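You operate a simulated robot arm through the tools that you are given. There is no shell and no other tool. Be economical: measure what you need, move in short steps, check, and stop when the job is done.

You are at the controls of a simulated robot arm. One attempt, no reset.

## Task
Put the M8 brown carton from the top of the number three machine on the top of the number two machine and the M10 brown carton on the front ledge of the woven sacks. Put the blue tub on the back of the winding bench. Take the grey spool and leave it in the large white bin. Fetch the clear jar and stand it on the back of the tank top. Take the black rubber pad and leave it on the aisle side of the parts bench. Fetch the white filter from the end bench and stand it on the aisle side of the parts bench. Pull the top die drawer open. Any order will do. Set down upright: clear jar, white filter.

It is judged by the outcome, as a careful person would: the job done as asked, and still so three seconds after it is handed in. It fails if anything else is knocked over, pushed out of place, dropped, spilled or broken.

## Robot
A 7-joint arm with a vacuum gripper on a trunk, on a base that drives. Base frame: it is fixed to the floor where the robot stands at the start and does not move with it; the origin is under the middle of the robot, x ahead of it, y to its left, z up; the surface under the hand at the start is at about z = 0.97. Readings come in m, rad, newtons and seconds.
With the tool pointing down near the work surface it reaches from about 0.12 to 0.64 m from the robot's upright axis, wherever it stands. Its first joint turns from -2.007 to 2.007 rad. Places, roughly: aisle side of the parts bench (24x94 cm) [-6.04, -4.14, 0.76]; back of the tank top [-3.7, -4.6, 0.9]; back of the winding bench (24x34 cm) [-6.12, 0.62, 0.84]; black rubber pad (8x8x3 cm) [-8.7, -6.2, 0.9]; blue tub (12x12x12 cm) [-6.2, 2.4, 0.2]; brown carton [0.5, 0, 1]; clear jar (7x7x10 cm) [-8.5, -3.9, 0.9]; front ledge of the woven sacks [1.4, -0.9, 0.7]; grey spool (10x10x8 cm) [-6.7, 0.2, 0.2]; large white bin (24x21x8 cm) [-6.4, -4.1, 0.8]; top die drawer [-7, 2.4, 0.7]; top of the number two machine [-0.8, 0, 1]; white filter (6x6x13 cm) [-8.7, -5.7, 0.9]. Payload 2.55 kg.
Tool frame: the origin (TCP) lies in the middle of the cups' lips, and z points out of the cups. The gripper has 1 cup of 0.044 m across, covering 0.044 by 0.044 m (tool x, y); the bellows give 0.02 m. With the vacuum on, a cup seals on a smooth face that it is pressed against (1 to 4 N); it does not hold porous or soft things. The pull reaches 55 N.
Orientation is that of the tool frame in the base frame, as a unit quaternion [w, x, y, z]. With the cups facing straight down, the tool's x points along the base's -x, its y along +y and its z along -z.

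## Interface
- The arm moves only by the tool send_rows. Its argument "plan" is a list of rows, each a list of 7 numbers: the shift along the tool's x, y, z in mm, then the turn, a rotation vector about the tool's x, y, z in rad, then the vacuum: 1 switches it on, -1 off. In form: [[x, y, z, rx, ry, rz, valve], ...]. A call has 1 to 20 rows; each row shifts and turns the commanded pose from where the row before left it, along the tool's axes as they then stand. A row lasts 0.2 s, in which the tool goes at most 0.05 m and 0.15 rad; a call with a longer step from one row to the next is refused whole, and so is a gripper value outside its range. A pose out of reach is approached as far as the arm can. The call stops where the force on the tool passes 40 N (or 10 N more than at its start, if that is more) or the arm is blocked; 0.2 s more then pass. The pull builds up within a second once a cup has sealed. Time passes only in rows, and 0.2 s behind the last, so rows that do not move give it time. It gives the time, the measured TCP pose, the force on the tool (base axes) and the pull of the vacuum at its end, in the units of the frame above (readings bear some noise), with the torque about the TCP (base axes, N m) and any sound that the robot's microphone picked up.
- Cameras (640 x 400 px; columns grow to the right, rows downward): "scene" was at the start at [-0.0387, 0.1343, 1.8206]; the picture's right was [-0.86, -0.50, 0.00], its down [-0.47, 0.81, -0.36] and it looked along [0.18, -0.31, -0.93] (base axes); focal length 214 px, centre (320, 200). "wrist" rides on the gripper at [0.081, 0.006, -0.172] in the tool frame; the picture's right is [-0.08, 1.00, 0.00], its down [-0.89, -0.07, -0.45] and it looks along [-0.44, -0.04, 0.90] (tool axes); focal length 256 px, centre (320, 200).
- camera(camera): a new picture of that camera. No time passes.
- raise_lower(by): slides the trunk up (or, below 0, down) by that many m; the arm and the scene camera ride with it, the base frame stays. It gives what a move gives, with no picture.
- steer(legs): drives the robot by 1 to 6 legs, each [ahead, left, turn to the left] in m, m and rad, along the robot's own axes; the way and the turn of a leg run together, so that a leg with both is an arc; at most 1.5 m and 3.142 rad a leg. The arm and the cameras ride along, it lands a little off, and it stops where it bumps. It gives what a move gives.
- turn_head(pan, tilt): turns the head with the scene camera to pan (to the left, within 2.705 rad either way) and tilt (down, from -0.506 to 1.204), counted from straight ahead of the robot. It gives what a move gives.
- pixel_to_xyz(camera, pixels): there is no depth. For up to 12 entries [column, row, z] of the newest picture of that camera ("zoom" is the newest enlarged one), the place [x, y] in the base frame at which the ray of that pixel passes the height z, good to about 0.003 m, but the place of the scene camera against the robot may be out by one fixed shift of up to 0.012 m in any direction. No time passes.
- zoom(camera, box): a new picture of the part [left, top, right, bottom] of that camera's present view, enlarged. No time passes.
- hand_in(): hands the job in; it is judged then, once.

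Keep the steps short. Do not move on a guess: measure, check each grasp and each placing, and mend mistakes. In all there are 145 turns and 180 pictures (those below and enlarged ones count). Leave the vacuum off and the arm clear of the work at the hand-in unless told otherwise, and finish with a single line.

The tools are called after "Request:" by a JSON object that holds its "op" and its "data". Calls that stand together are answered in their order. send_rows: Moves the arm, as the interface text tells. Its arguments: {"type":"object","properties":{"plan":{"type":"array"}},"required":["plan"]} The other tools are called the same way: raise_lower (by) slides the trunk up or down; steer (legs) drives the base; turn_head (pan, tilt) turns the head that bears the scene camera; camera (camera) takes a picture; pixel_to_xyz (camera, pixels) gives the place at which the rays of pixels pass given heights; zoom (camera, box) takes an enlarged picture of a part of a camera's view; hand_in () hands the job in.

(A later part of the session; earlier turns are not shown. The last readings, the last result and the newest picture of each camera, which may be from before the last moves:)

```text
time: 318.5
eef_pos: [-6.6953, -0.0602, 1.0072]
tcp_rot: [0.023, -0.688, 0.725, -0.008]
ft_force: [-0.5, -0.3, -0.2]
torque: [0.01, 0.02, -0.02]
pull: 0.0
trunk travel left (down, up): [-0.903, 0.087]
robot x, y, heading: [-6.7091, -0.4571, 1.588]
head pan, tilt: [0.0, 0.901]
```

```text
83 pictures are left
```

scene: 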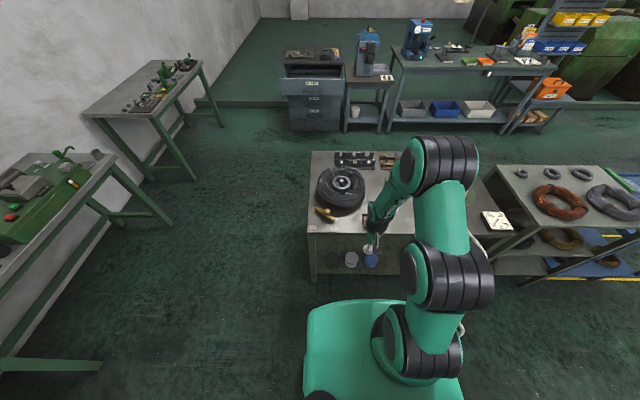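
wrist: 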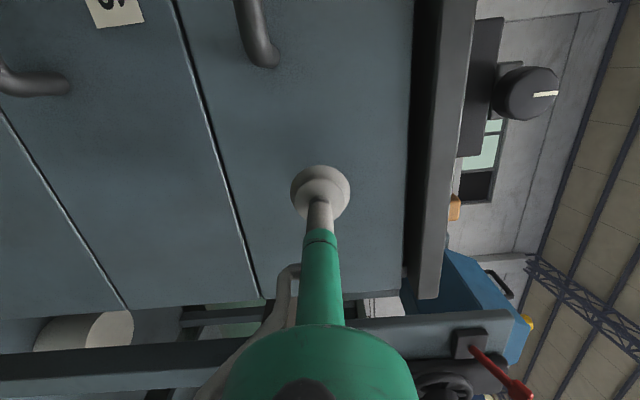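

I level the tool (rx −0.043, ry +0.022) and zoom on the spools under the bench at (350,258).

Request:
{"op": "send_rows", "data": {"plan": [[0, 0, 0, -0.043, 0.022, 0, -1], [0, 0, 0, 0, 0, 0, -1]]}}

Request:
{"op": "zoom", "data": {"camera": "scene", "box": [300, 210, 420, 300]}}

Request:
{"op": "camera", "data": {"camera": "wrist"}}

```text
time: 319.1
eef_pos: [-6.6968, -0.061, 1.0054]
tcp_rot: [0.0, -0.689, 0.725, 0.0]
ft_force: [-1.6, -0.1, -0.3]
torque: [0.03, -0.04, -0.02]
pull: 0.0
trunk travel left (down, up): [-0.903, 0.087]
robot x, y, heading: [-6.7089, -0.4582, 1.589]
head pan, tilt: [0.0, 0.901]
```

```text
4.44 times, centred on (360, 255) of scene
```

zoom: 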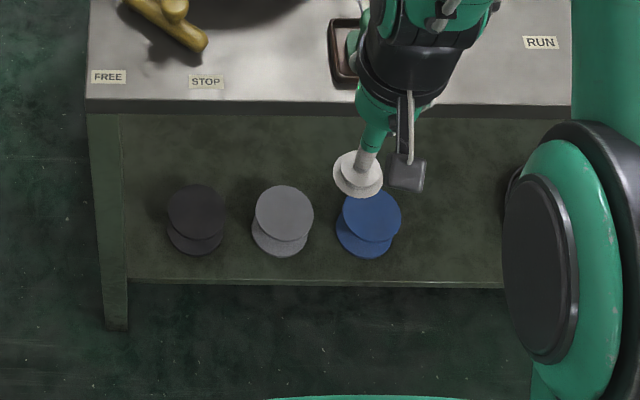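

```text
81 pictures are left
```

wrist: 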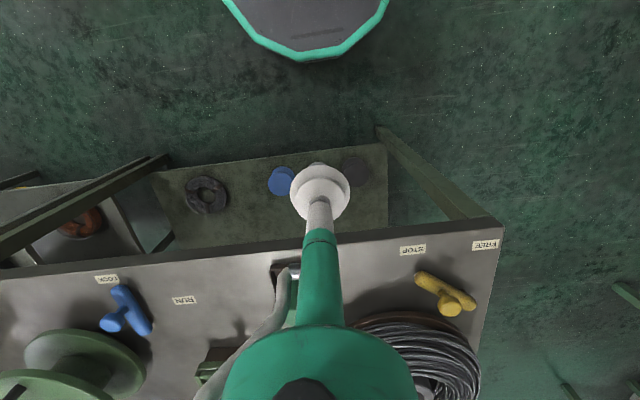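

The three spools stand upright with plain flat flanges; grey is the middle one. I measure its top.

Request:
{"op": "pixel_to_xyz", "data": {"camera": "zoom", "pixels": [[284, 213, 0.22], [284, 213, 0.26], [280, 256, 0.15], [280, 256, 0.18], [284, 103, 0.82], [284, 283, 0.15], [371, 215, 0.24], [195, 215, 0.24], [118, 330, 0.0]]}}

Request:
{"op": "pixel_to_xyz", "data": {"camera": "wrist", "pixels": [[281, 181, 0.24], [355, 168, 0.24], [400, 238, 0.84]]}}

```text
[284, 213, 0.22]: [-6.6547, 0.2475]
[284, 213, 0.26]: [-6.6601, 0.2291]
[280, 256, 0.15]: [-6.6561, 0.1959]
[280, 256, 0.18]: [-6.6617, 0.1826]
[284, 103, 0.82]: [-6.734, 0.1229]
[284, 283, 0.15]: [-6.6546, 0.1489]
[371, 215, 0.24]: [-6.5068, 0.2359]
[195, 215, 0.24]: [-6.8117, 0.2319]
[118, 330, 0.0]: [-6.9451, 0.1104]
```

```text
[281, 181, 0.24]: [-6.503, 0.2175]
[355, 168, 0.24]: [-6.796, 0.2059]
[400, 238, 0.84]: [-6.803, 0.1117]
```

Grey spool's top centre ≈ (−6.657, 0.235), z≈0.24. I lower the trunk by 0.68 here, then drive ahead 0.15.

Request:
{"op": "raise_lower", "data": {"by": -0.4}}

Request:
{"op": "raise_lower", "data": {"by": -0.27}}

Request:
{"op": "steer", "data": {"legs": [[0.14, 0, -0.018]]}}

Request:
{"op": "camera", "data": {"camera": "wrist"}}

Request:
{"op": "camera", "data": {"camera": "scene"}}

```text
time: 323.0
eef_pos: [-6.6953, -0.0619, 0.6063]
tcp_rot: [0.0, -0.689, 0.725, 0.0]
ft_force: [-0.3, 0.2, 0.0]
torque: [0.01, -0.01, 0.0]
pull: 0.2
trunk travel left (down, up): [-0.503, 0.487]
robot x, y, heading: [-6.7093, -0.4591, 1.583]
head pan, tilt: [0.0, 0.901]
```

```text
time: 325.7
eef_pos: [-6.697, -0.0615, 0.3366]
tcp_rot: [0.0, -0.689, 0.725, 0.0]
ft_force: [0.4, -0.2, 0.2]
torque: [0.01, 0.01, 0.0]
pull: 0.1
trunk travel left (down, up): [-0.233, 0.757]
robot x, y, heading: [-6.7064, -0.4583, 1.59]
head pan, tilt: [0.0, 0.901]
```

```text
time: 327.1
eef_pos: [-6.6887, 0.078, 0.3369]
tcp_rot: [0.0, -0.682, 0.732, 0.0]
ft_force: [-0.3, 0.1, -0.7]
torque: [0.01, -0.01, -0.01]
pull: 0.0
trunk travel left (down, up): [-0.233, 0.757]
robot x, y, heading: [-6.7113, -0.3176, 1.568]
head pan, tilt: [0.0, 0.901]
```

```text
80 pictures are left
```

wrist: 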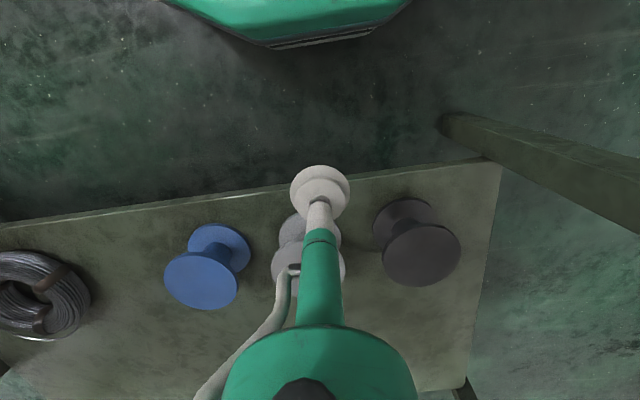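

```text
79 pictures are left
```

scene: 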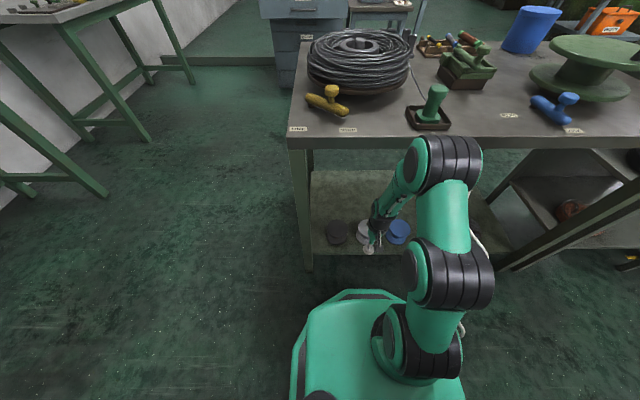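

The elbow drum is near the bench's front edge while the arm is folded. I back off 0.17, stretch the arm (elbow drops), then look before driving in.

Request:
{"op": "steer", "data": {"legs": [[-0.17, 0, 0]]}}

Request:
{"op": "send_rows", "data": {"plan": [[-40, -6, 0, 0, 0, 0, -1], [-40, -6, 0, 0, 0, 0, -1], [-40, -6, 0, 0, 0, 0, -1], [-40, -3, 0, 0, 0, 0, -1], [0, 0, 0, 0, 0, 0, -1]]}}

Request:
{"op": "camera", "data": {"camera": "scene"}}

```text
time: 328.5
eef_pos: [-6.6905, -0.09, 0.3364]
tcp_rot: [0.0, -0.683, 0.731, 0.0]
ft_force: [-0.4, 0.4, 0.2]
torque: [0.02, 0.0, -0.01]
pull: 0.0
trunk travel left (down, up): [-0.233, 0.757]
robot x, y, heading: [-6.7096, -0.4835, 1.572]
head pan, tilt: [0.0, 0.901]
```

```text
time: 329.7
eef_pos: [-6.6575, 0.069, 0.3376]
tcp_rot: [0.0, -0.682, 0.731, 0.0]
ft_force: [0.0, 0.0, 0.3]
torque: [0.04, -0.01, 0.01]
pull: 0.0
trunk travel left (down, up): [-0.233, 0.757]
robot x, y, heading: [-6.7112, -0.4821, 1.565]
head pan, tilt: [0.0, 0.901]
```

```text
78 pictures are left
```

scene: 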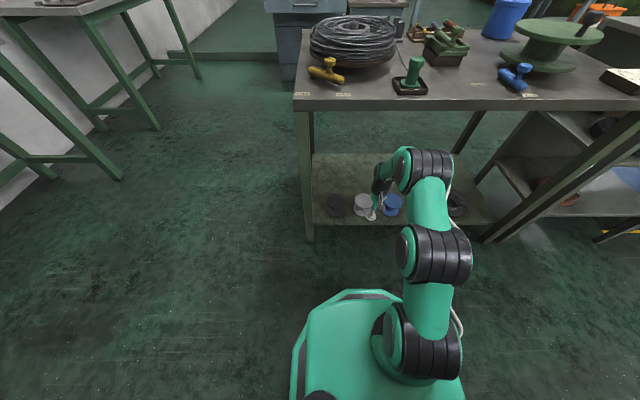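

Request:
{"op": "pixel_to_xyz", "data": {"camera": "scene", "pixels": [[430, 150, 0.55], [430, 150, 0.6], [430, 150, 0.65], [430, 150, 0.7], [452, 170, 0.6], [430, 112, 0.78], [362, 197, 0.24], [362, 215, 0.16]]}}

Request:
{"op": "camera", "data": {"camera": "wrist"}}

```text
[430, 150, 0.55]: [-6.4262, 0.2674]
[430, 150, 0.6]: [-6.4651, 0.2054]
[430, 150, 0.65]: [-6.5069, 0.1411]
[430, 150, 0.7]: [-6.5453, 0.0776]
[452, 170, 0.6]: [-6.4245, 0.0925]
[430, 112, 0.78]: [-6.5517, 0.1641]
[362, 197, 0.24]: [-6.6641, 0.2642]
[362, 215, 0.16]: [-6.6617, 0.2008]
```

```text
77 pictures are left
```

wrist: 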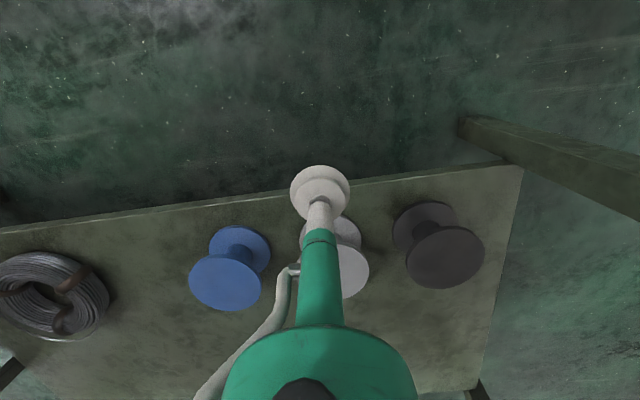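

Request:
{"op": "pixel_to_xyz", "data": {"camera": "wrist", "pixels": [[226, 278, 0.24], [445, 253, 0.24], [226, 278, 0.26], [445, 253, 0.26], [369, 266, 0.25], [270, 200, 0.16]]}}

Request:
{"op": "send_rows", "data": {"plan": [[0, 0, 32, 0, 0, 0, -1], [0, 0, 0, 0, 0, 0, -1]]}}

Request:
{"op": "steer", "data": {"legs": [[0.15, 0, 0]]}}

Request:
{"op": "camera", "data": {"camera": "wrist"}}

Request:
{"op": "camera", "data": {"camera": "scene"}}

```text
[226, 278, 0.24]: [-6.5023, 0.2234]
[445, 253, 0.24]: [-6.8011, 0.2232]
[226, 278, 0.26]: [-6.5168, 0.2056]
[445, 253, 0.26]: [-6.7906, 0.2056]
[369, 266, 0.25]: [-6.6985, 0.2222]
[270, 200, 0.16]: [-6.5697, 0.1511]
```

```text
time: 330.3
eef_pos: [-6.6578, 0.0679, 0.3051]
tcp_rot: [0.0, -0.683, 0.73, 0.0]
ft_force: [0.4, 0.1, -0.1]
torque: [0.01, -0.01, 0.0]
pull: 0.0
trunk travel left (down, up): [-0.233, 0.757]
robot x, y, heading: [-6.7112, -0.4804, 1.568]
head pan, tilt: [0.0, 0.901]
```

```text
time: 331.7
eef_pos: [-6.6569, 0.2146, 0.3062]
tcp_rot: [0.0, -0.683, 0.731, -0.001]
ft_force: [0.3, 0.7, -0.9]
torque: [0.01, 0.05, 0.02]
pull: 0.1
trunk travel left (down, up): [-0.233, 0.757]
robot x, y, heading: [-6.7136, -0.3391, 1.568]
head pan, tilt: [0.0, 0.901]
```

```text
76 pictures are left
```

wrist: 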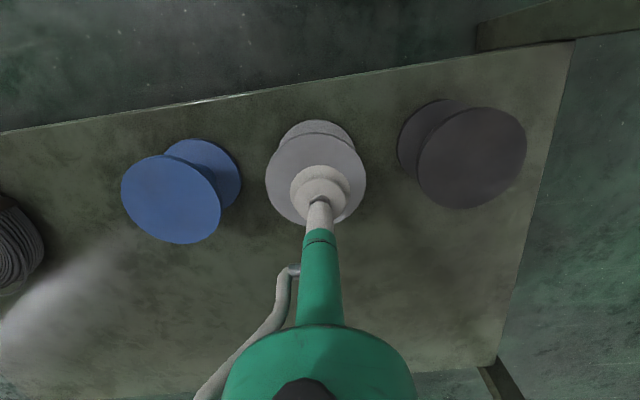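

```text
75 pictures are left
```

scene: 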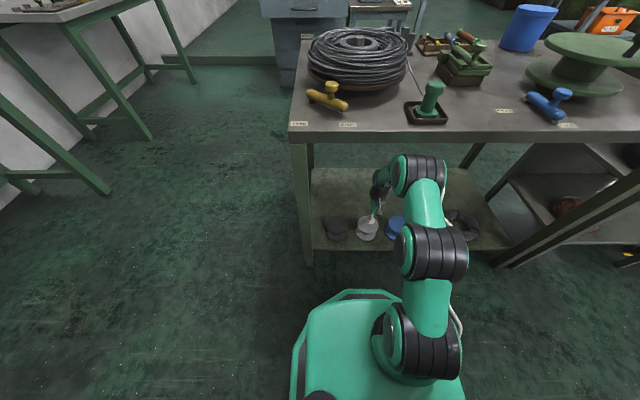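

Request:
{"op": "pixel_to_xyz", "data": {"camera": "wrist", "pixels": [[316, 180, 0.24], [316, 180, 0.26], [171, 200, 0.25], [472, 158, 0.25]]}}

```text
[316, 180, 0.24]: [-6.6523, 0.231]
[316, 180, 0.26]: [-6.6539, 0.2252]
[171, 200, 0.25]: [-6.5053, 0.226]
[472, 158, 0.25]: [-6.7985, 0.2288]
```

Centre (−6.652, 0.228). I shift 13 mm ahead, 4 right and go down with the vacuum on.

Request:
{"op": "send_rows", "data": {"plan": [[-13, -4, 0, 0, 0, 0, -1], [0, 0, 30, 0, 0, 0, -1], [0, 0, 12, 0, 0, 0, 1], [0, 0, 6, 0, 0, 0, 1], [0, 0, 0, 0, 0, 0, 1], [0, 0, 0, 0, 0, 0, 1]]}}

```text
time: 333.1
eef_pos: [-6.6507, 0.2285, 0.2566]
tcp_rot: [-0.001, -0.683, 0.731, 0.001]
ft_force: [-0.1, 0.3, 0.4]
torque: [0.0, -0.02, 0.03]
pull: 0.2
trunk travel left (down, up): [-0.233, 0.757]
robot x, y, heading: [-6.7108, -0.3396, 1.564]
head pan, tilt: [0.0, 0.901]
```

Request:
{"op": "send_rows", "data": {"plan": [[0, 0, 6, 0, 0, 0, 1], [0, 0, 5, 0, 0, 0, 1], [0, 0, 4, 0, 0, 0, 1], [0, 0, 0, 0, 0, 0, 1], [0, 0, 0, 0, 0, 0, 1]]}}

```text
time: 334.3
eef_pos: [-6.6521, 0.2289, 0.244]
tcp_rot: [0.001, -0.683, 0.73, 0.0]
ft_force: [1.5, 0.2, 8.3]
torque: [-0.02, -0.03, 0.03]
pull: 54.7
trunk travel left (down, up): [-0.233, 0.757]
robot x, y, heading: [-6.7112, -0.3381, 1.568]
head pan, tilt: [0.0, 0.901]
```

Sealed. I lift 50 mm and drive back.

Request:
{"op": "send_rows", "data": {"plan": [[0, 0, -15, 0, 0, 0, 1], [0, 0, -20, 0, 0, 0, 1], [0, 0, -15, 0, 0, 0, 1], [0, 0, 0, 0, 0, 0, 1]]}}

Request:
{"op": "steer", "data": {"legs": [[-0.22, 0, 0]]}}

Request:
{"op": "camera", "data": {"camera": "wrist"}}

```text
time: 335.3
eef_pos: [-6.6524, 0.2266, 0.2927]
tcp_rot: [0.0, -0.683, 0.731, -0.001]
ft_force: [0.1, -1.1, -1.4]
torque: [-0.01, 0.01, -0.03]
pull: 54.7
trunk travel left (down, up): [-0.233, 0.757]
robot x, y, heading: [-6.7093, -0.3382, 1.565]
head pan, tilt: [0.0, 0.901]
```

```text
time: 337.0
eef_pos: [-6.6515, 0.0045, 0.2921]
tcp_rot: [0.0, -0.682, 0.731, 0.0]
ft_force: [0.0, -0.4, -1.1]
torque: [-0.06, 0.0, 0.01]
pull: 54.8
trunk travel left (down, up): [-0.233, 0.757]
robot x, y, heading: [-6.7091, -0.5593, 1.569]
head pan, tilt: [0.0, 0.901]
```

```text
74 pictures are left
```

wrist: 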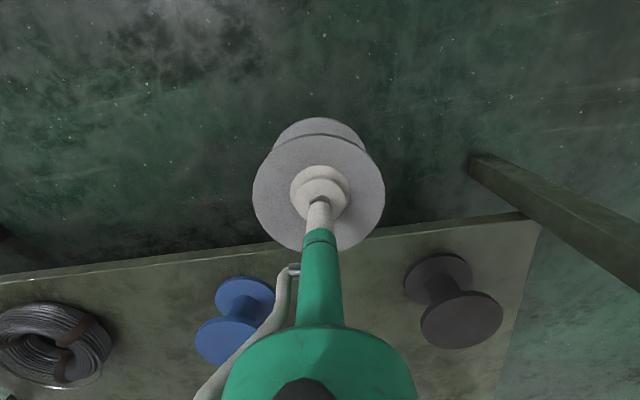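

The spool hangs well. I fold the arm, raise the trunk, strafe west to the lane and head south.

Request:
{"op": "send_rows", "data": {"plan": [[40, 0, -10, 0, 0, 0, 1], [40, 0, -10, 0, 0, 0, 1], [40, 0, -10, 0, 0, 0, 1], [40, 0, 0, 0, 0, 0, 1], [0, 0, 0, 0, 0, 0, 1]]}}

Request:
{"op": "raise_lower", "data": {"by": 0.4}}

Request:
{"op": "raise_lower", "data": {"by": 0.34}}

Request:
{"op": "steer", "data": {"legs": [[0, 0.9, 0], [0, 0, 1.571], [0, 0, 1.571], [1.5, 0, 0], [0.6, 0, 0]]}}

Request:
{"op": "turn_head", "data": {"pan": 0.5, "tilt": 0.6}}

Request:
{"op": "camera", "data": {"camera": "scene"}}

```text
time: 338.2
eef_pos: [-6.6643, -0.1522, 0.3214]
tcp_rot: [-0.001, -0.682, 0.731, 0.0]
ft_force: [-0.4, 0.4, -1.5]
torque: [-0.04, 0.03, 0.0]
pull: 55.2
trunk travel left (down, up): [-0.233, 0.757]
robot x, y, heading: [-6.7098, -0.5595, 1.567]
head pan, tilt: [0.0, 0.901]
```

```text
time: 342.0
eef_pos: [-6.6642, -0.1539, 0.7215]
tcp_rot: [0.001, -0.683, 0.731, 0.0]
ft_force: [-0.1, -0.1, -1.3]
torque: [0.0, -0.01, 0.0]
pull: 54.7
trunk travel left (down, up): [-0.633, 0.357]
robot x, y, heading: [-6.7132, -0.5578, 1.568]
head pan, tilt: [0.0, 0.901]
```

```text
time: 345.3
eef_pos: [-6.6639, -0.1511, 1.061]
tcp_rot: [0.0, -0.682, 0.731, 0.001]
ft_force: [-0.1, -0.4, -1.6]
torque: [0.0, 0.05, -0.01]
pull: 54.7
trunk travel left (down, up): [-0.973, 0.017]
robot x, y, heading: [-6.7074, -0.5618, 1.572]
head pan, tilt: [0.0, 0.901]
```

```text
time: 367.6
eef_pos: [-7.6099, -3.0656, 1.0615]
tcp_rot: [0.0, 0.73, 0.683, 0.0]
ft_force: [-0.6, 0.8, -1.2]
torque: [0.0, -0.01, 0.01]
pull: 55.0
trunk travel left (down, up): [-0.973, 0.017]
robot x, y, heading: [-7.5671, -2.6587, -1.572]
head pan, tilt: [0.0, 0.901]
```

```text
time: 368.6
eef_pos: [-7.6099, -3.0651, 1.0621]
tcp_rot: [0.0, 0.73, 0.683, 0.001]
ft_force: [-0.7, 1.2, -1.1]
torque: [-0.01, 0.02, -0.03]
pull: 55.2
trunk travel left (down, up): [-0.973, 0.017]
robot x, y, heading: [-7.5667, -2.6591, -1.569]
head pan, tilt: [0.499, 0.6]
```

```text
73 pictures are left
```

scene: 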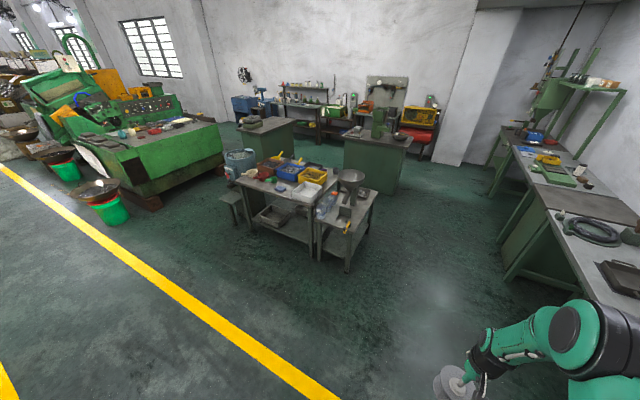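

Request:
{"op": "zoom", "data": {"camera": "scene", "box": [200, 130, 400, 280]}}

Request:
{"op": "pixel_to_xyz", "data": {"camera": "scene", "pixels": [[237, 182, 0.76], [311, 205, 0.76], [340, 170, 0.76], [275, 155, 0.76], [345, 270, 0.0], [318, 258, 0.0], [237, 222, 0.0], [378, 190, 0.7], [312, 175, 0.85], [250, 175, 0.0]]}}

```text
2.67 times, centred on (300, 205) of scene
```

zoom: 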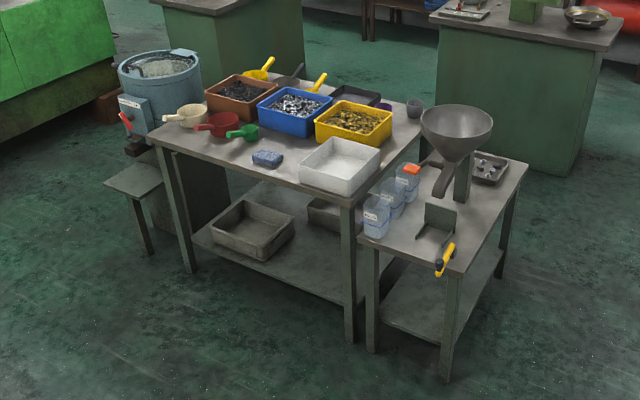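

```text
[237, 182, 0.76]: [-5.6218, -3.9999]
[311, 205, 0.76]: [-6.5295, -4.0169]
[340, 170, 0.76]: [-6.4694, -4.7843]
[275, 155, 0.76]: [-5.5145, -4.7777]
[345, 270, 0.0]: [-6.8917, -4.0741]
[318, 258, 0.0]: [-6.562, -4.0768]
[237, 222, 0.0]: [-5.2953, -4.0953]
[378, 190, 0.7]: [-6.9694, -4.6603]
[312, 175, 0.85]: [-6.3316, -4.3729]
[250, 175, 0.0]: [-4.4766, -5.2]
```

The large white bin sits at the bench's north-west corner, about (−6.4, −4.13). I drive in front of it (strafe left 1.18, ahead 0.85).

Request:
{"op": "steer", "data": {"legs": [[0, 1.19, 0], [0.85, 0, 0]]}}

Request:
{"op": "turn_head", "data": {"pan": 0.1, "tilt": 1.0}}

Request:
{"op": "camera", "data": {"camera": "scene"}}

Request:
{"op": "camera", "data": {"camera": "wrist"}}

```text
time: 378.8
eef_pos: [-6.4528, -3.9469, 1.0615]
tcp_rot: [-0.001, 0.737, 0.676, 0.0]
ft_force: [-0.5, -0.6, -1.2]
torque: [-0.01, 0.02, 0.01]
pull: 55.1
trunk travel left (down, up): [-0.973, 0.017]
robot x, y, heading: [-6.3988, -3.5385, -1.593]
head pan, tilt: [0.499, 0.6]
```

```text
time: 379.6
eef_pos: [-6.4544, -3.9455, 1.063]
tcp_rot: [0.0, 0.737, 0.676, -0.001]
ft_force: [-0.4, -0.7, -0.5]
torque: [0.02, 0.0, 0.02]
pull: 55.4
trunk travel left (down, up): [-0.973, 0.017]
robot x, y, heading: [-6.3986, -3.5395, -1.591]
head pan, tilt: [0.099, 1.0]
```

```text
71 pictures are left
```

scene: 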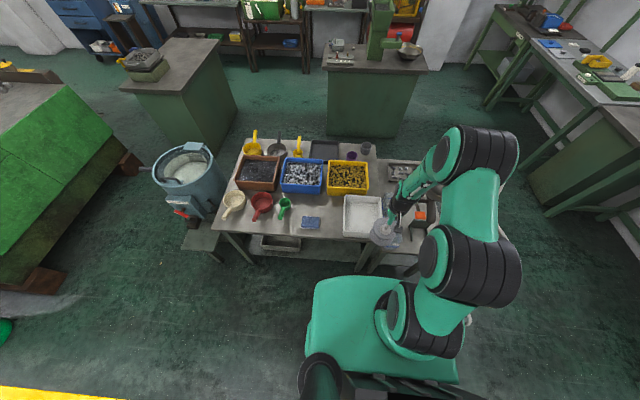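

```text
70 pictures are left
```

wrist: 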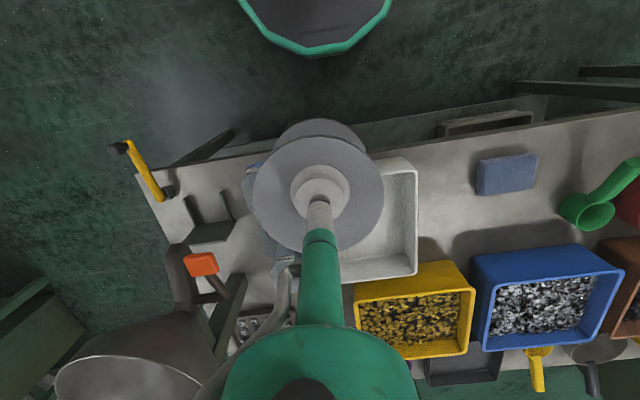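

Request:
{"op": "pixel_to_xyz", "data": {"camera": "scene", "pixels": [[344, 196, 0.84], [383, 198, 0.84], [343, 235, 0.84], [375, 237, 0.84], [363, 212, 0.77], [311, 222, 0.78], [217, 231, 0.76], [298, 215, 0.76], [330, 225, 0.76]]}}

Request:
{"op": "pixel_to_xyz", "data": {"camera": "wrist", "pixels": [[416, 170, 0.84], [415, 272, 0.84], [370, 165, 0.84], [340, 135, 0.76], [507, 173, 0.78], [440, 190, 0.76]]}}

Request:
{"op": "zoom", "data": {"camera": "scene", "box": [210, 150, 430, 270]}}

```text
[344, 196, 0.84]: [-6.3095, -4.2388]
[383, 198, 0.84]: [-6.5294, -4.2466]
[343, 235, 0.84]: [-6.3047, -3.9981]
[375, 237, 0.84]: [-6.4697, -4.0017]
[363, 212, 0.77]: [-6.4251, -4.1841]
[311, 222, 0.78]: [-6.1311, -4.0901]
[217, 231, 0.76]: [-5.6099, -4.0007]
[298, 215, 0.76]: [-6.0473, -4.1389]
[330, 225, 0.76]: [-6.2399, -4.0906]
```

```text
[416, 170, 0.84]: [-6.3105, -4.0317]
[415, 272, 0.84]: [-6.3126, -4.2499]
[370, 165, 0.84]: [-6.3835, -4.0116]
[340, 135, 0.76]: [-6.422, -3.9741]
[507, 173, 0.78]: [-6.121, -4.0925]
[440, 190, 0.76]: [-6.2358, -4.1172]
```

```text
2.91 times, centred on (320, 210) of scene
```

zoom: 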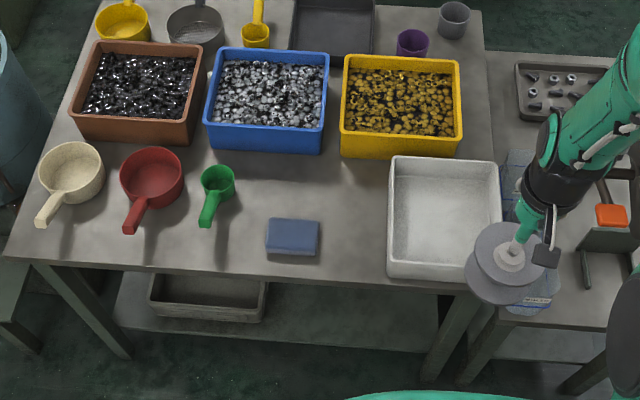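

Bin centre (−6.42, −4.13), rim at 0.84. I move the spool over it staying above the rim.

Request:
{"op": "send_rows", "data": {"plan": [[-45, 12, 15, 0, 0, 0, 1], [-45, 12, 15, 0, 0, 0, 1], [-45, 13, 15, 0, 0, 0, 1], [-45, 13, 15, 0, 0, 0, 1], [0, 0, 0, 0, 0, 0, 1]]}}

Request:
{"op": "camera", "data": {"camera": "wrist"}}

```text
time: 380.8
eef_pos: [-6.4197, -4.1274, 1.0039]
tcp_rot: [0.0, 0.737, 0.676, 0.0]
ft_force: [-0.8, 1.3, -0.4]
torque: [0.0, -0.01, 0.04]
pull: 55.1
trunk travel left (down, up): [-0.973, 0.017]
robot x, y, heading: [-6.4001, -3.5393, -1.593]
head pan, tilt: [0.099, 1.0]
```

```text
68 pictures are left
```

wrist: 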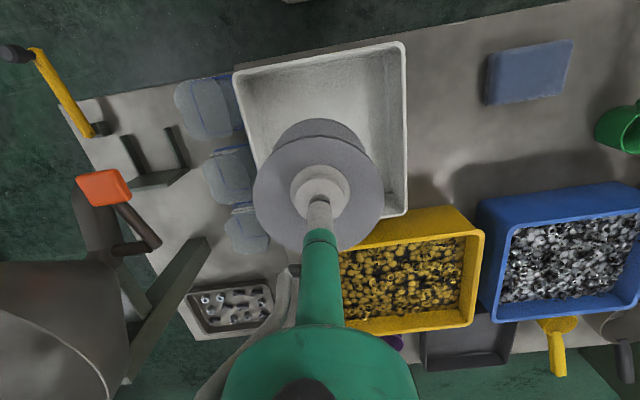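

Over the bin. I lower with the trunk by 0.11 and check.

Request:
{"op": "raise_lower", "data": {"by": -0.11}}

Request:
{"op": "camera", "data": {"camera": "wrist"}}

```text
time: 382.3
eef_pos: [-6.4199, -4.1293, 0.8931]
tcp_rot: [0.001, 0.737, 0.676, 0.0]
ft_force: [-0.3, 0.1, -1.0]
torque: [0.0, 0.04, 0.02]
pull: 54.4
trunk travel left (down, up): [-0.863, 0.127]
robot x, y, heading: [-6.4008, -3.5409, -1.589]
head pan, tilt: [0.099, 1.0]
```

```text
67 pictures are left
```

wrist: 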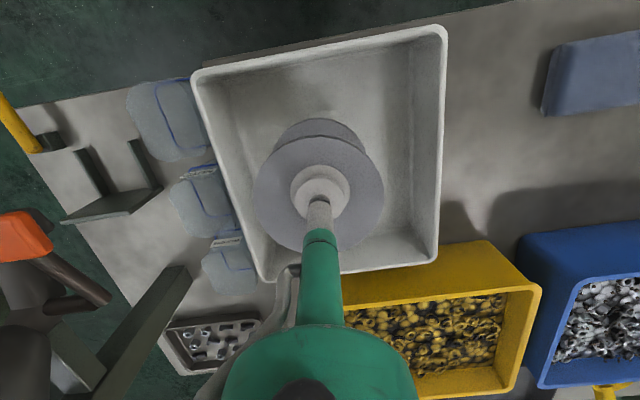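

Inside the bin's outline. I lower in small steps to contact.

Request:
{"op": "send_rows", "data": {"plan": [[0, 0, 15, 0, 0, 0, 1], [0, 0, 10, 0, 0, 0, 1], [0, 0, 6, 0, 0, 0, 1], [0, 0, 5, 0, 0, 0, 1], [0, 0, 0, 0, 0, 0, 1]]}}

```text
time: 383.5
eef_pos: [-6.4194, -4.1294, 0.8567]
tcp_rot: [0.0, 0.737, 0.676, -0.001]
ft_force: [0.9, -0.4, 0.0]
torque: [0.0, 0.01, 0.01]
pull: 54.8
trunk travel left (down, up): [-0.863, 0.127]
robot x, y, heading: [-6.3999, -3.5358, -1.593]
head pan, tilt: [0.099, 1.0]
```

Request:
{"op": "send_rows", "data": {"plan": [[0, 0, 4, 0, 0, 0, 1], [0, 0, 4, 0, 0, 0, 1], [0, 0, 0, 0, 0, 0, 1]]}}

```text
time: 384.3
eef_pos: [-6.4194, -4.1291, 0.8504]
tcp_rot: [0.0, 0.736, 0.677, 0.0]
ft_force: [0.0, 0.3, -0.7]
torque: [0.04, -0.03, 0.04]
pull: 54.6
trunk travel left (down, up): [-0.863, 0.127]
robot x, y, heading: [-6.3976, -3.5434, -1.59]
head pan, tilt: [0.099, 1.0]
```

Request:
{"op": "send_rows", "data": {"plan": [[0, 0, 4, 0, 0, 0, 1], [0, 0, 4, 0, 0, 0, 1], [0, 0, 0, 0, 0, 0, 1]]}}

```text
time: 385.1
eef_pos: [-6.419, -4.13, 0.8459]
tcp_rot: [0.003, 0.736, 0.676, -0.003]
ft_force: [0.6, 4.4, 27.7]
torque: [0.25, 0.02, 0.0]
pull: 55.3
trunk travel left (down, up): [-0.863, 0.127]
robot x, y, heading: [-6.4025, -3.5416, -1.59]
head pan, tilt: [0.099, 1.0]
```

Contact (28 N). I ease 4 mm, release, rise and check.

Request:
{"op": "send_rows", "data": {"plan": [[0, 0, -4, 0, 0, 0, 1], [0, 0, 0, 0, 0, 0, -1], [0, 0, 0, 0, 0, 0, -1], [0, 0, 0, 0, 0, 0, -1], [0, 0, 0, 0, 0, 0, -1], [0, 0, 0, 0, 0, 0, -1], [0, 0, -10, 0, 0, 0, -1], [0, 0, -35, 0, 0, 0, -1], [0, 0, -45, 0, 0, 0, -1], [40, 0, -20, 0, 0, 0, -1], [40, 0, -20, 0, 0, 0, -1], [40, 0, 0, 0, 0, 0, -1], [40, 0, 0, 0, 0, 0, -1], [0, 0, 0, 0, 0, 0, -1]]}}

Request:
{"op": "camera", "data": {"camera": "wrist"}}

```text
time: 388.1
eef_pos: [-6.4063, -3.97, 0.9752]
tcp_rot: [-0.001, 0.737, 0.676, 0.001]
ft_force: [-0.2, -0.2, -0.1]
torque: [0.0, 0.01, -0.01]
pull: 0.0
trunk travel left (down, up): [-0.863, 0.127]
robot x, y, heading: [-6.4023, -3.5408, -1.594]
head pan, tilt: [0.099, 1.0]
```

```text
66 pictures are left
```

wrist: 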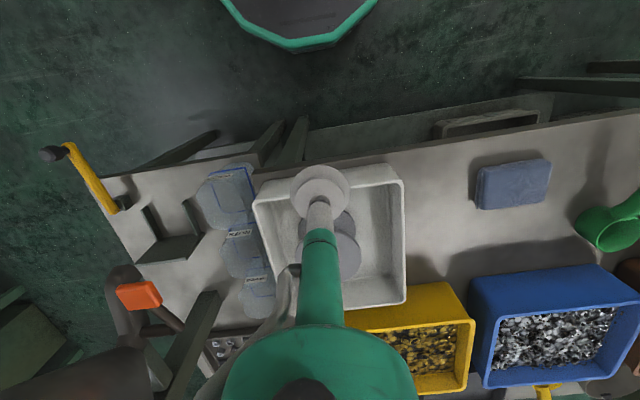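

The spool lies in the bin. Next the jar: back off, strafe west to x≈−7.6, face west, go south to y≈−3.9 and look.

Request:
{"op": "raise_lower", "data": {"by": 0.12}}

Request:
{"op": "steer", "data": {"legs": [[-0.42, 0, 0], [0, -1.2, 0], [0, 0, -1.548], [0, 0.75, 0]]}}

Request:
{"op": "turn_head", "data": {"pan": 0.3, "tilt": 0.75}}

Request:
{"op": "camera", "data": {"camera": "scene"}}

Request:
{"op": "camera", "data": {"camera": "wrist"}}

```text
time: 389.6
eef_pos: [-6.4064, -3.9702, 1.0975]
tcp_rot: [0.001, 0.737, 0.676, 0.001]
ft_force: [-0.2, -0.3, 0.7]
torque: [-0.01, -0.02, 0.0]
pull: 0.0
trunk travel left (down, up): [-0.983, 0.007]
robot x, y, heading: [-6.3972, -3.5388, -1.595]
head pan, tilt: [0.099, 1.0]
```

```text
time: 405.3
eef_pos: [-8.0248, -3.8518, 1.0963]
tcp_rot: [0.0, 1.0, -0.029, 0.0]
ft_force: [0.5, 0.2, -0.2]
torque: [-0.01, -0.02, 0.0]
pull: 0.0
trunk travel left (down, up): [-0.983, 0.007]
robot x, y, heading: [-7.5946, -3.8437, -3.13]
head pan, tilt: [0.099, 1.0]
```

```text
time: 406.0
eef_pos: [-8.0258, -3.8523, 1.0963]
tcp_rot: [0.0, 1.0, -0.028, -0.001]
ft_force: [-0.4, 0.7, 0.7]
torque: [-0.01, 0.0, -0.02]
pull: 0.0
trunk travel left (down, up): [-0.983, 0.007]
robot x, y, heading: [-7.5941, -3.8456, -3.134]
head pan, tilt: [0.3, 0.75]
```

```text
65 pictures are left
```

scene: 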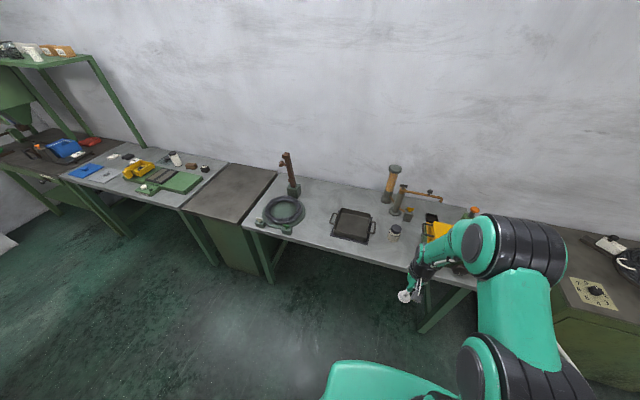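

```text
64 pictures are left
```

wrist: 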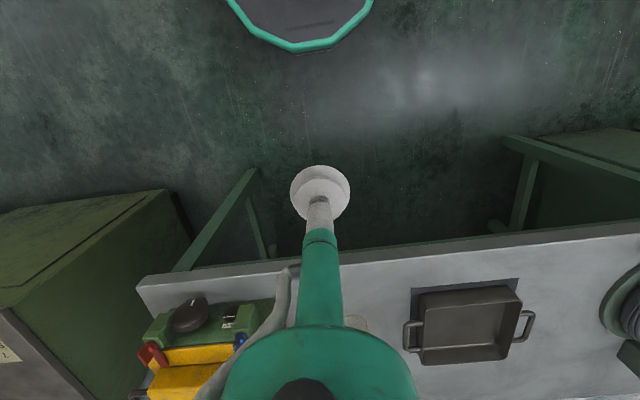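

Request:
{"op": "zoom", "data": {"camera": "scene", "box": [320, 150, 480, 290]}}

Request:
{"op": "zoom", "data": {"camera": "scene", "box": [0, 120, 230, 260]}}

Request:
{"op": "pixel_to_xyz", "data": {"camera": "scene", "pixels": [[395, 228, 0.9], [395, 228, 0.95], [394, 239, 0.85], [245, 222, 0.85], [400, 266, 0.85], [185, 205, 0.85], [174, 163, 0.9], [70, 183, 0.85], [430, 333, 0.0], [272, 282, 0.0], [216, 264, 0.0]]}}

```text
2.86 times, centred on (400, 220) of scene
```

zoom: 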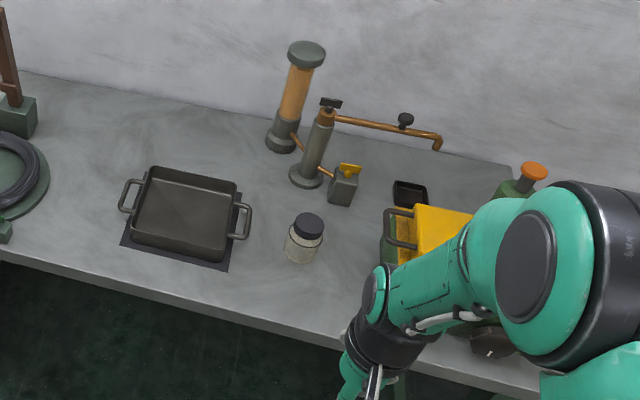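

```text
2.78 times, centred on (115, 190) of scene
```

zoom: 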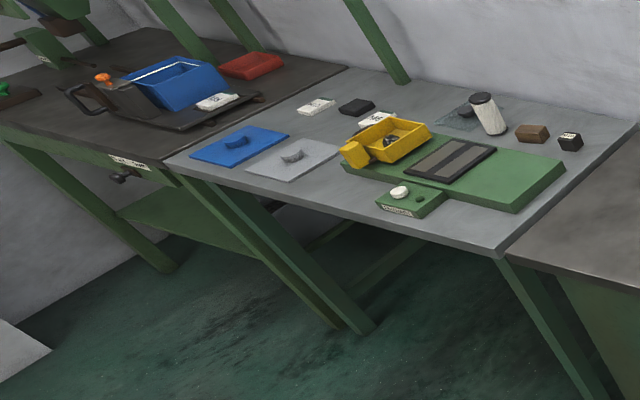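

```text
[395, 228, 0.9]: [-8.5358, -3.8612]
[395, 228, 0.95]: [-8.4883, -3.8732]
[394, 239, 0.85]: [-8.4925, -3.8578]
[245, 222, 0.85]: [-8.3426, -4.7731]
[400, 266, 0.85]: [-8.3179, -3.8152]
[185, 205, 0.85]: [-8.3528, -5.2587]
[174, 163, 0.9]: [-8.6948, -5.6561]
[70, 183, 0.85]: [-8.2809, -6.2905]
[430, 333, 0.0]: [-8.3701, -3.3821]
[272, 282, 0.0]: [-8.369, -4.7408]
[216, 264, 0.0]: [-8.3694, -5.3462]
```

The jar (dark lid) stands at about (−8.50, −3.865), lid top ≈0.94. I drive ahead 0.36 and view it from the wrist.

Request:
{"op": "steer", "data": {"legs": [[0.36, 0, 0]]}}

Request:
{"op": "camera", "data": {"camera": "wrist"}}

Request:
{"op": "camera", "data": {"camera": "scene"}}

```text
time: 408.4
eef_pos: [-8.3867, -3.8546, 1.0966]
tcp_rot: [-0.001, 1.0, -0.03, 0.001]
ft_force: [0.2, 0.5, 0.1]
torque: [0.0, 0.0, -0.01]
pull: 0.1
trunk travel left (down, up): [-0.983, 0.007]
robot x, y, heading: [-7.9593, -3.843, -3.135]
head pan, tilt: [0.3, 0.75]
```

```text
61 pictures are left
```

wrist: 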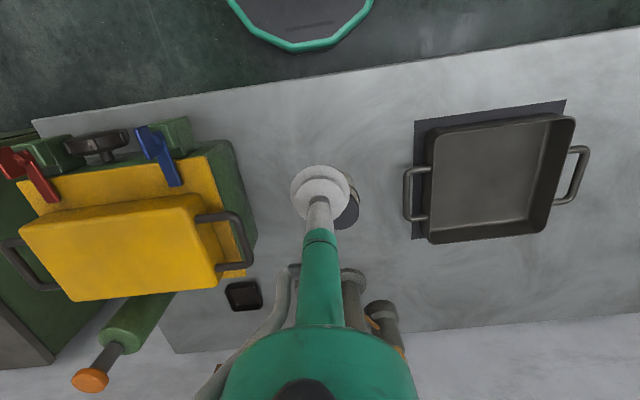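

```text
60 pictures are left
```

scene: 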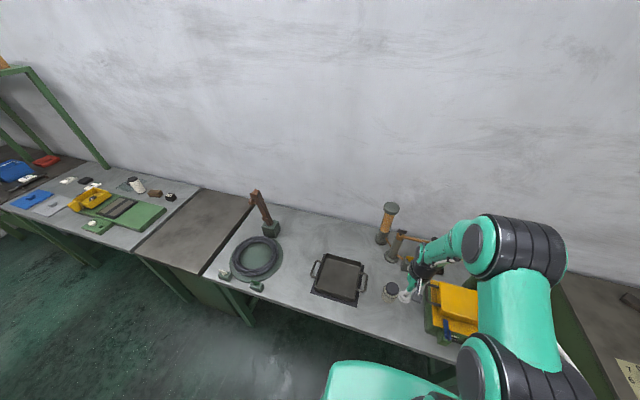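

Request:
{"op": "zoom", "data": {"camera": "wrist", "box": [260, 140, 420, 260]}}

Request:
{"op": "zoom", "data": {"camera": "scene", "box": [340, 230, 440, 320]}}

```text
3.33 times, centred on (340, 200) of wrist
```

zoom: 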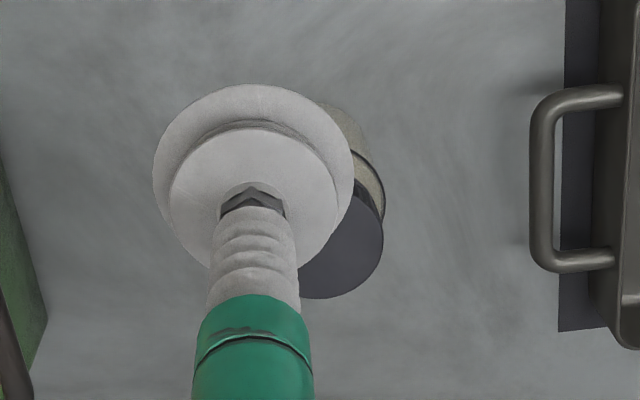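

```text
4.44 times, centred on (390, 275) of scene
```

zoom: 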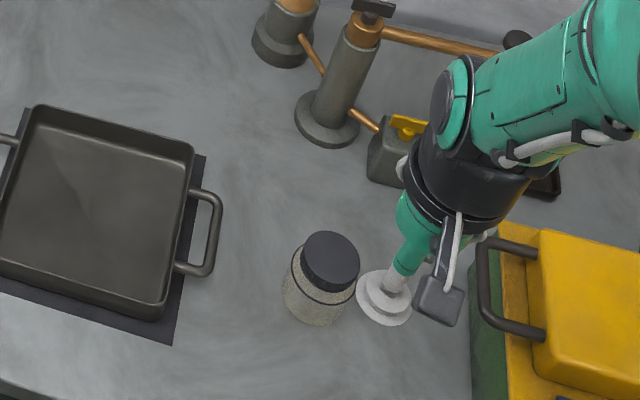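

Request:
{"op": "pixel_to_xyz", "data": {"camera": "zoom", "pixels": [[331, 256, 0.92], [331, 256, 0.94], [331, 256, 0.96], [313, 312, 0.84], [313, 312, 0.86]]}}

Request:
{"op": "pixel_to_xyz", "data": {"camera": "wrist", "pixels": [[344.5, 213.5, 0.92], [344.5, 213.5, 0.94], [344.5, 213.5, 0.96], [359, 212, 0.94], [342, 229, 0.94]]}}

```text
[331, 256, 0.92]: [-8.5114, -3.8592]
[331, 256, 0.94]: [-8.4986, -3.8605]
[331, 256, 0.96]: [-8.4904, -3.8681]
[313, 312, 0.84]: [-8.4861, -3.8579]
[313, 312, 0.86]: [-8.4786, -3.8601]
```

```text
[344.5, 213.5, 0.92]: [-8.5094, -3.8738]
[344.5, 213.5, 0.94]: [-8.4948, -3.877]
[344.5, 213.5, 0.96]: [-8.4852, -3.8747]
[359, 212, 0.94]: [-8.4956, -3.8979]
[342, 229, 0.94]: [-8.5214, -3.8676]
```

Lid centre ≈ (−8.495, −3.871), top ≈0.94. I move over it to z≈0.98 and check again.

Request:
{"op": "send_rows", "data": {"plan": [[-40, 8, 20, 0, 0, 0, -1], [-40, 8, 20, 0, 0, 0, -1], [-27, 6, 30, 0, 0, 0, -1], [0, 0, 40, 0, 0, 0, -1], [0, 0, 0, 0, 0, 0, -1]]}}

Request:
{"op": "zoom", "data": {"camera": "wrist", "box": [240, 120, 400, 260]}}

Request:
{"op": "zoom", "data": {"camera": "scene", "box": [340, 230, 440, 320]}}

```text
time: 409.6
eef_pos: [-8.4942, -3.8682, 0.9875]
tcp_rot: [-0.001, 1.0, -0.029, 0.0]
ft_force: [0.1, -0.8, -0.4]
torque: [0.01, 0.0, 0.01]
pull: 0.0
trunk travel left (down, up): [-0.983, 0.007]
robot x, y, heading: [-7.96, -3.8491, -3.137]
head pan, tilt: [0.3, 0.75]
```

```text
2.86 times, centred on (320, 190) of wrist
```

zoom: 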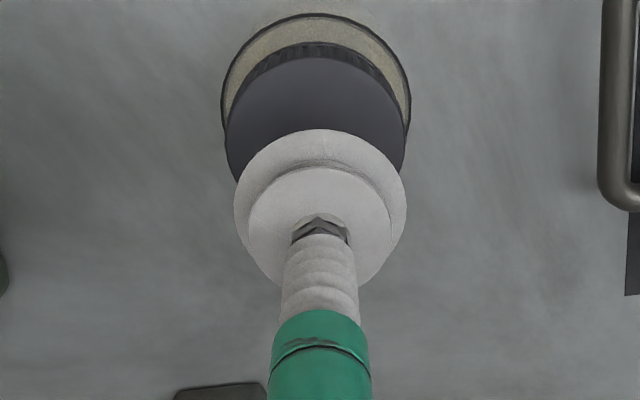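

```text
4.44 times, centred on (390, 275) of scene
```

zoom: 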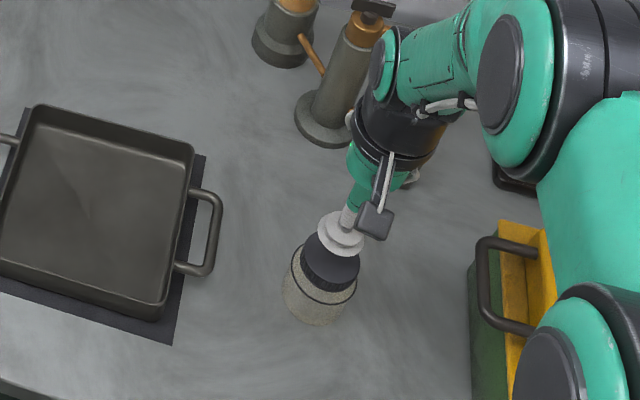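

Request:
{"op": "pixel_to_xyz", "data": {"camera": "wrist", "pixels": [[318.3, 169.7, 0.94], [318.3, 169.7, 0.93], [318.3, 140, 0.94], [287, 172, 0.94], [349, 172, 0.94]]}}

```text
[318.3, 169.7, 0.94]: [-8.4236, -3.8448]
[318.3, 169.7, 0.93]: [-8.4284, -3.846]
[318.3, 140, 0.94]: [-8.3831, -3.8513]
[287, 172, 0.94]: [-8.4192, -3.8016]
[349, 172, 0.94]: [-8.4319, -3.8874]
```

Those used an older picture's pose. I retake the wrist zoom and measure on it.

Request:
{"op": "zoom", "data": {"camera": "wrist", "box": [240, 120, 400, 260]}}

Request:
{"op": "pixel_to_xyz", "data": {"camera": "zoom", "pixels": [[315, 142, 0.94], [315, 142, 0.93], [315, 57, 0.94], [226, 150, 0.94], [404, 150, 0.94]]}}

```text
2.86 times, centred on (320, 190) of wrist
```

zoom: 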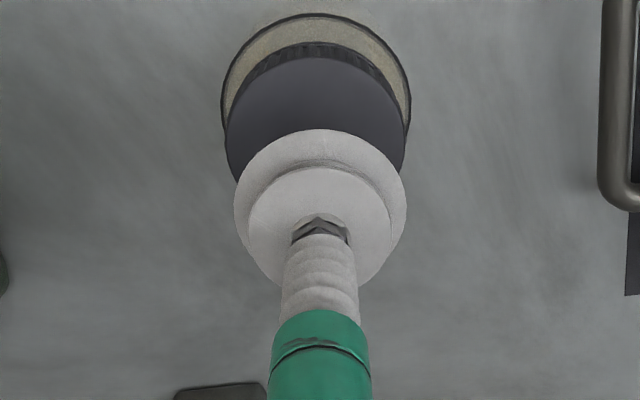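

```text
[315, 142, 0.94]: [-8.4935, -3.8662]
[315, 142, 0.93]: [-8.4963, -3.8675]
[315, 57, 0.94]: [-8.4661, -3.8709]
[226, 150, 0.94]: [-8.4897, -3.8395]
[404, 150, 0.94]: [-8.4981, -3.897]
```

The tool is right over the lid's centre. I go down with the vacuum on.

Request:
{"op": "send_rows", "data": {"plan": [[0, 0, 25, 0, 0, 0, -1], [0, 0, 12, 0, 0, 0, 1], [0, 0, 5, 0, 0, 0, 1], [0, 0, 4, 0, 0, 0, 1], [0, 0, 0, 0, 0, 0, 1], [0, 0, 0, 0, 0, 0, 1]]}}

```text
time: 411.0
eef_pos: [-8.495, -3.8693, 0.943]
tcp_rot: [0.0, 1.0, -0.03, -0.003]
ft_force: [2.6, 1.4, 23.9]
torque: [0.03, -0.08, 0.0]
pull: 55.0
trunk travel left (down, up): [-0.983, 0.007]
robot x, y, heading: [-7.9597, -3.8481, -3.137]
head pan, tilt: [0.3, 0.75]
```

Sealed. I lift, draw in, and carry the jar back east along y≈−3.1.

Request:
{"op": "send_rows", "data": {"plan": [[0, 0, -20, 0, 0, 0, 1], [0, 0, -45, 0, 0, 0, 1], [0, 0, -45, 0, 0, 0, 1], [40, 0, -10, 0, 0, 0, 1], [40, 0, -10, 0, 0, 0, 1], [40, 0, 0, 0, 0, 0, 1], [0, 0, 0, 0, 0, 0, 1]]}}

Request:
{"op": "steer", "data": {"legs": [[-0.45, 0, 0], [0, 0.75, -0.004], [-1.5, 0, 0], [-1.1, 0, 0]]}}

Request:
{"op": "turn_head", "data": {"pan": 2.1, "tilt": 0.75}}

Request:
{"op": "camera", "data": {"camera": "scene"}}

Request:
{"op": "camera", "data": {"camera": "wrist"}}

```text
time: 412.6
eef_pos: [-8.3776, -3.8751, 1.07]
tcp_rot: [0.001, 1.0, -0.03, -0.001]
ft_force: [-0.4, -0.2, -1.5]
torque: [-0.02, 0.1, 0.02]
pull: 54.7
trunk travel left (down, up): [-0.983, 0.007]
robot x, y, heading: [-7.9561, -3.8436, -3.138]
head pan, tilt: [0.3, 0.75]
```

```text
time: 421.5
eef_pos: [-7.6256, -4.631, 1.0689]
tcp_rot: [-0.001, 1.0, -0.026, 0.001]
ft_force: [0.1, 0.0, -2.7]
torque: [-0.03, 0.0, -0.01]
pull: 55.5
trunk travel left (down, up): [-0.983, 0.007]
robot x, y, heading: [-7.204, -4.5963, -3.126]
head pan, tilt: [0.3, 0.75]
stopped in leg 3: the robot was blocked; the commanded pose is now the measured one
```

```text
time: 423.3
eef_pos: [-7.6227, -4.631, 1.0695]
tcp_rot: [-0.001, 1.0, -0.025, 0.0]
ft_force: [0.1, 0.0, -1.8]
torque: [-0.01, 0.1, 0.02]
pull: 55.3
trunk travel left (down, up): [-0.983, 0.007]
robot x, y, heading: [-7.2078, -4.5964, -3.126]
head pan, tilt: [2.1, 0.75]
```

```text
54 pictures are left
```

scene: 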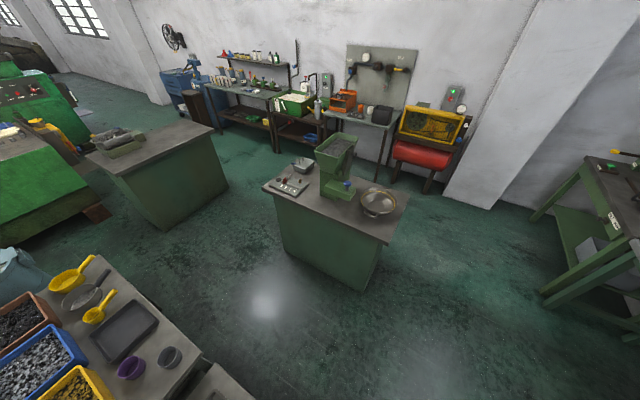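

```text
53 pictures are left
```

wrist: 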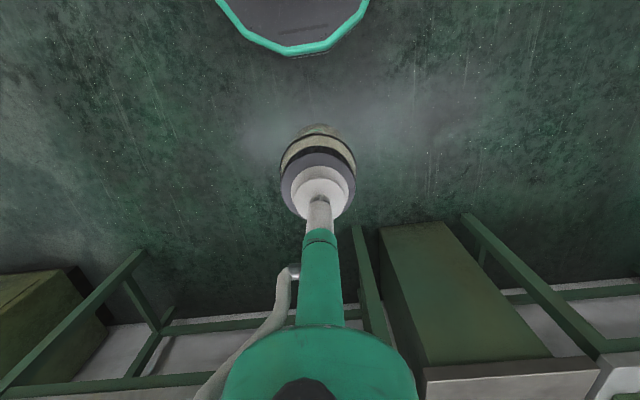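

I strafed to the wrong side (facing west, left is south) and bumped the small funnel table. I pull away and check it.

Request:
{"op": "steer", "data": {"legs": [[0.25, 0, 0]]}}

Request:
{"op": "turn_head", "data": {"pan": -2.65, "tilt": 0.9}}

Request:
{"op": "camera", "data": {"camera": "scene"}}

```text
time: 425.1
eef_pos: [-7.8666, -4.6349, 1.0687]
tcp_rot: [0.0, 1.0, -0.025, -0.001]
ft_force: [-0.7, 0.5, -1.3]
torque: [0.0, 0.04, 0.03]
pull: 54.5
trunk travel left (down, up): [-0.983, 0.007]
robot x, y, heading: [-7.4474, -4.6047, -3.121]
head pan, tilt: [2.1, 0.75]
```

```text
time: 428.9
eef_pos: [-7.8657, -4.6358, 1.0706]
tcp_rot: [-0.001, 1.0, -0.024, 0.0]
ft_force: [-0.4, -0.2, -1.7]
torque: [-0.01, 0.05, -0.01]
pull: 53.9
trunk travel left (down, up): [-0.983, 0.007]
robot x, y, heading: [-7.4472, -4.6024, -3.119]
head pan, tilt: [-2.649, 0.901]
```

```text
52 pictures are left
```

scene: 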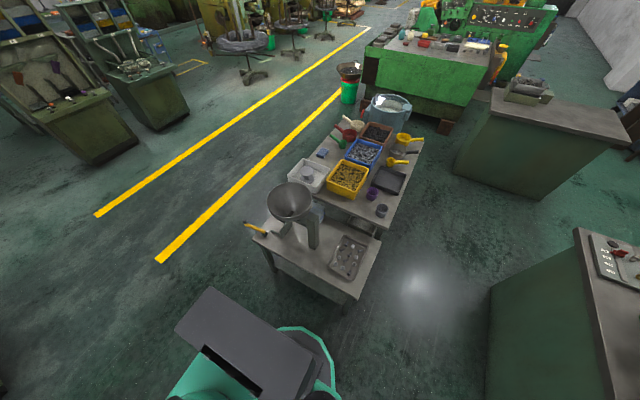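

The bench and funnel table are unharmed. I measure the tank and the ways to its back.

Request:
{"op": "zoom", "data": {"camera": "scene", "box": [320, 0, 640, 200]}}

Request:
{"op": "pixel_to_xyz", "data": {"camera": "scene", "pixels": [[362, 48, 0.85], [488, 82, 0.85], [497, 48, 0.85], [445, 132, 0.0], [480, 120, 0.0], [455, 165, 0.0], [532, 198, 0.0], [612, 140, 0.85], [490, 330, 0.0], [380, 230, 0.76], [425, 140, 0.76]]}}

```text
2.00 times, centred on (480, 100) of scene
```

zoom: 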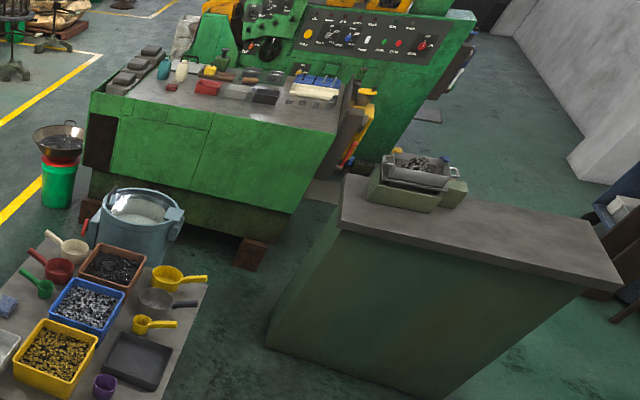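

```text
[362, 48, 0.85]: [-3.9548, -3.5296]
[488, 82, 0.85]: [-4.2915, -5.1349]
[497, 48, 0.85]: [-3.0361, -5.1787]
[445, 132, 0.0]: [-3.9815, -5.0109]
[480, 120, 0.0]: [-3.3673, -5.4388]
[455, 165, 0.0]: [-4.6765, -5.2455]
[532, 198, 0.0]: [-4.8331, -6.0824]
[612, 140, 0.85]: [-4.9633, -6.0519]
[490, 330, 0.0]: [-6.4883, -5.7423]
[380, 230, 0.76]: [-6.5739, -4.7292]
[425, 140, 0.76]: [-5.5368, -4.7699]
```

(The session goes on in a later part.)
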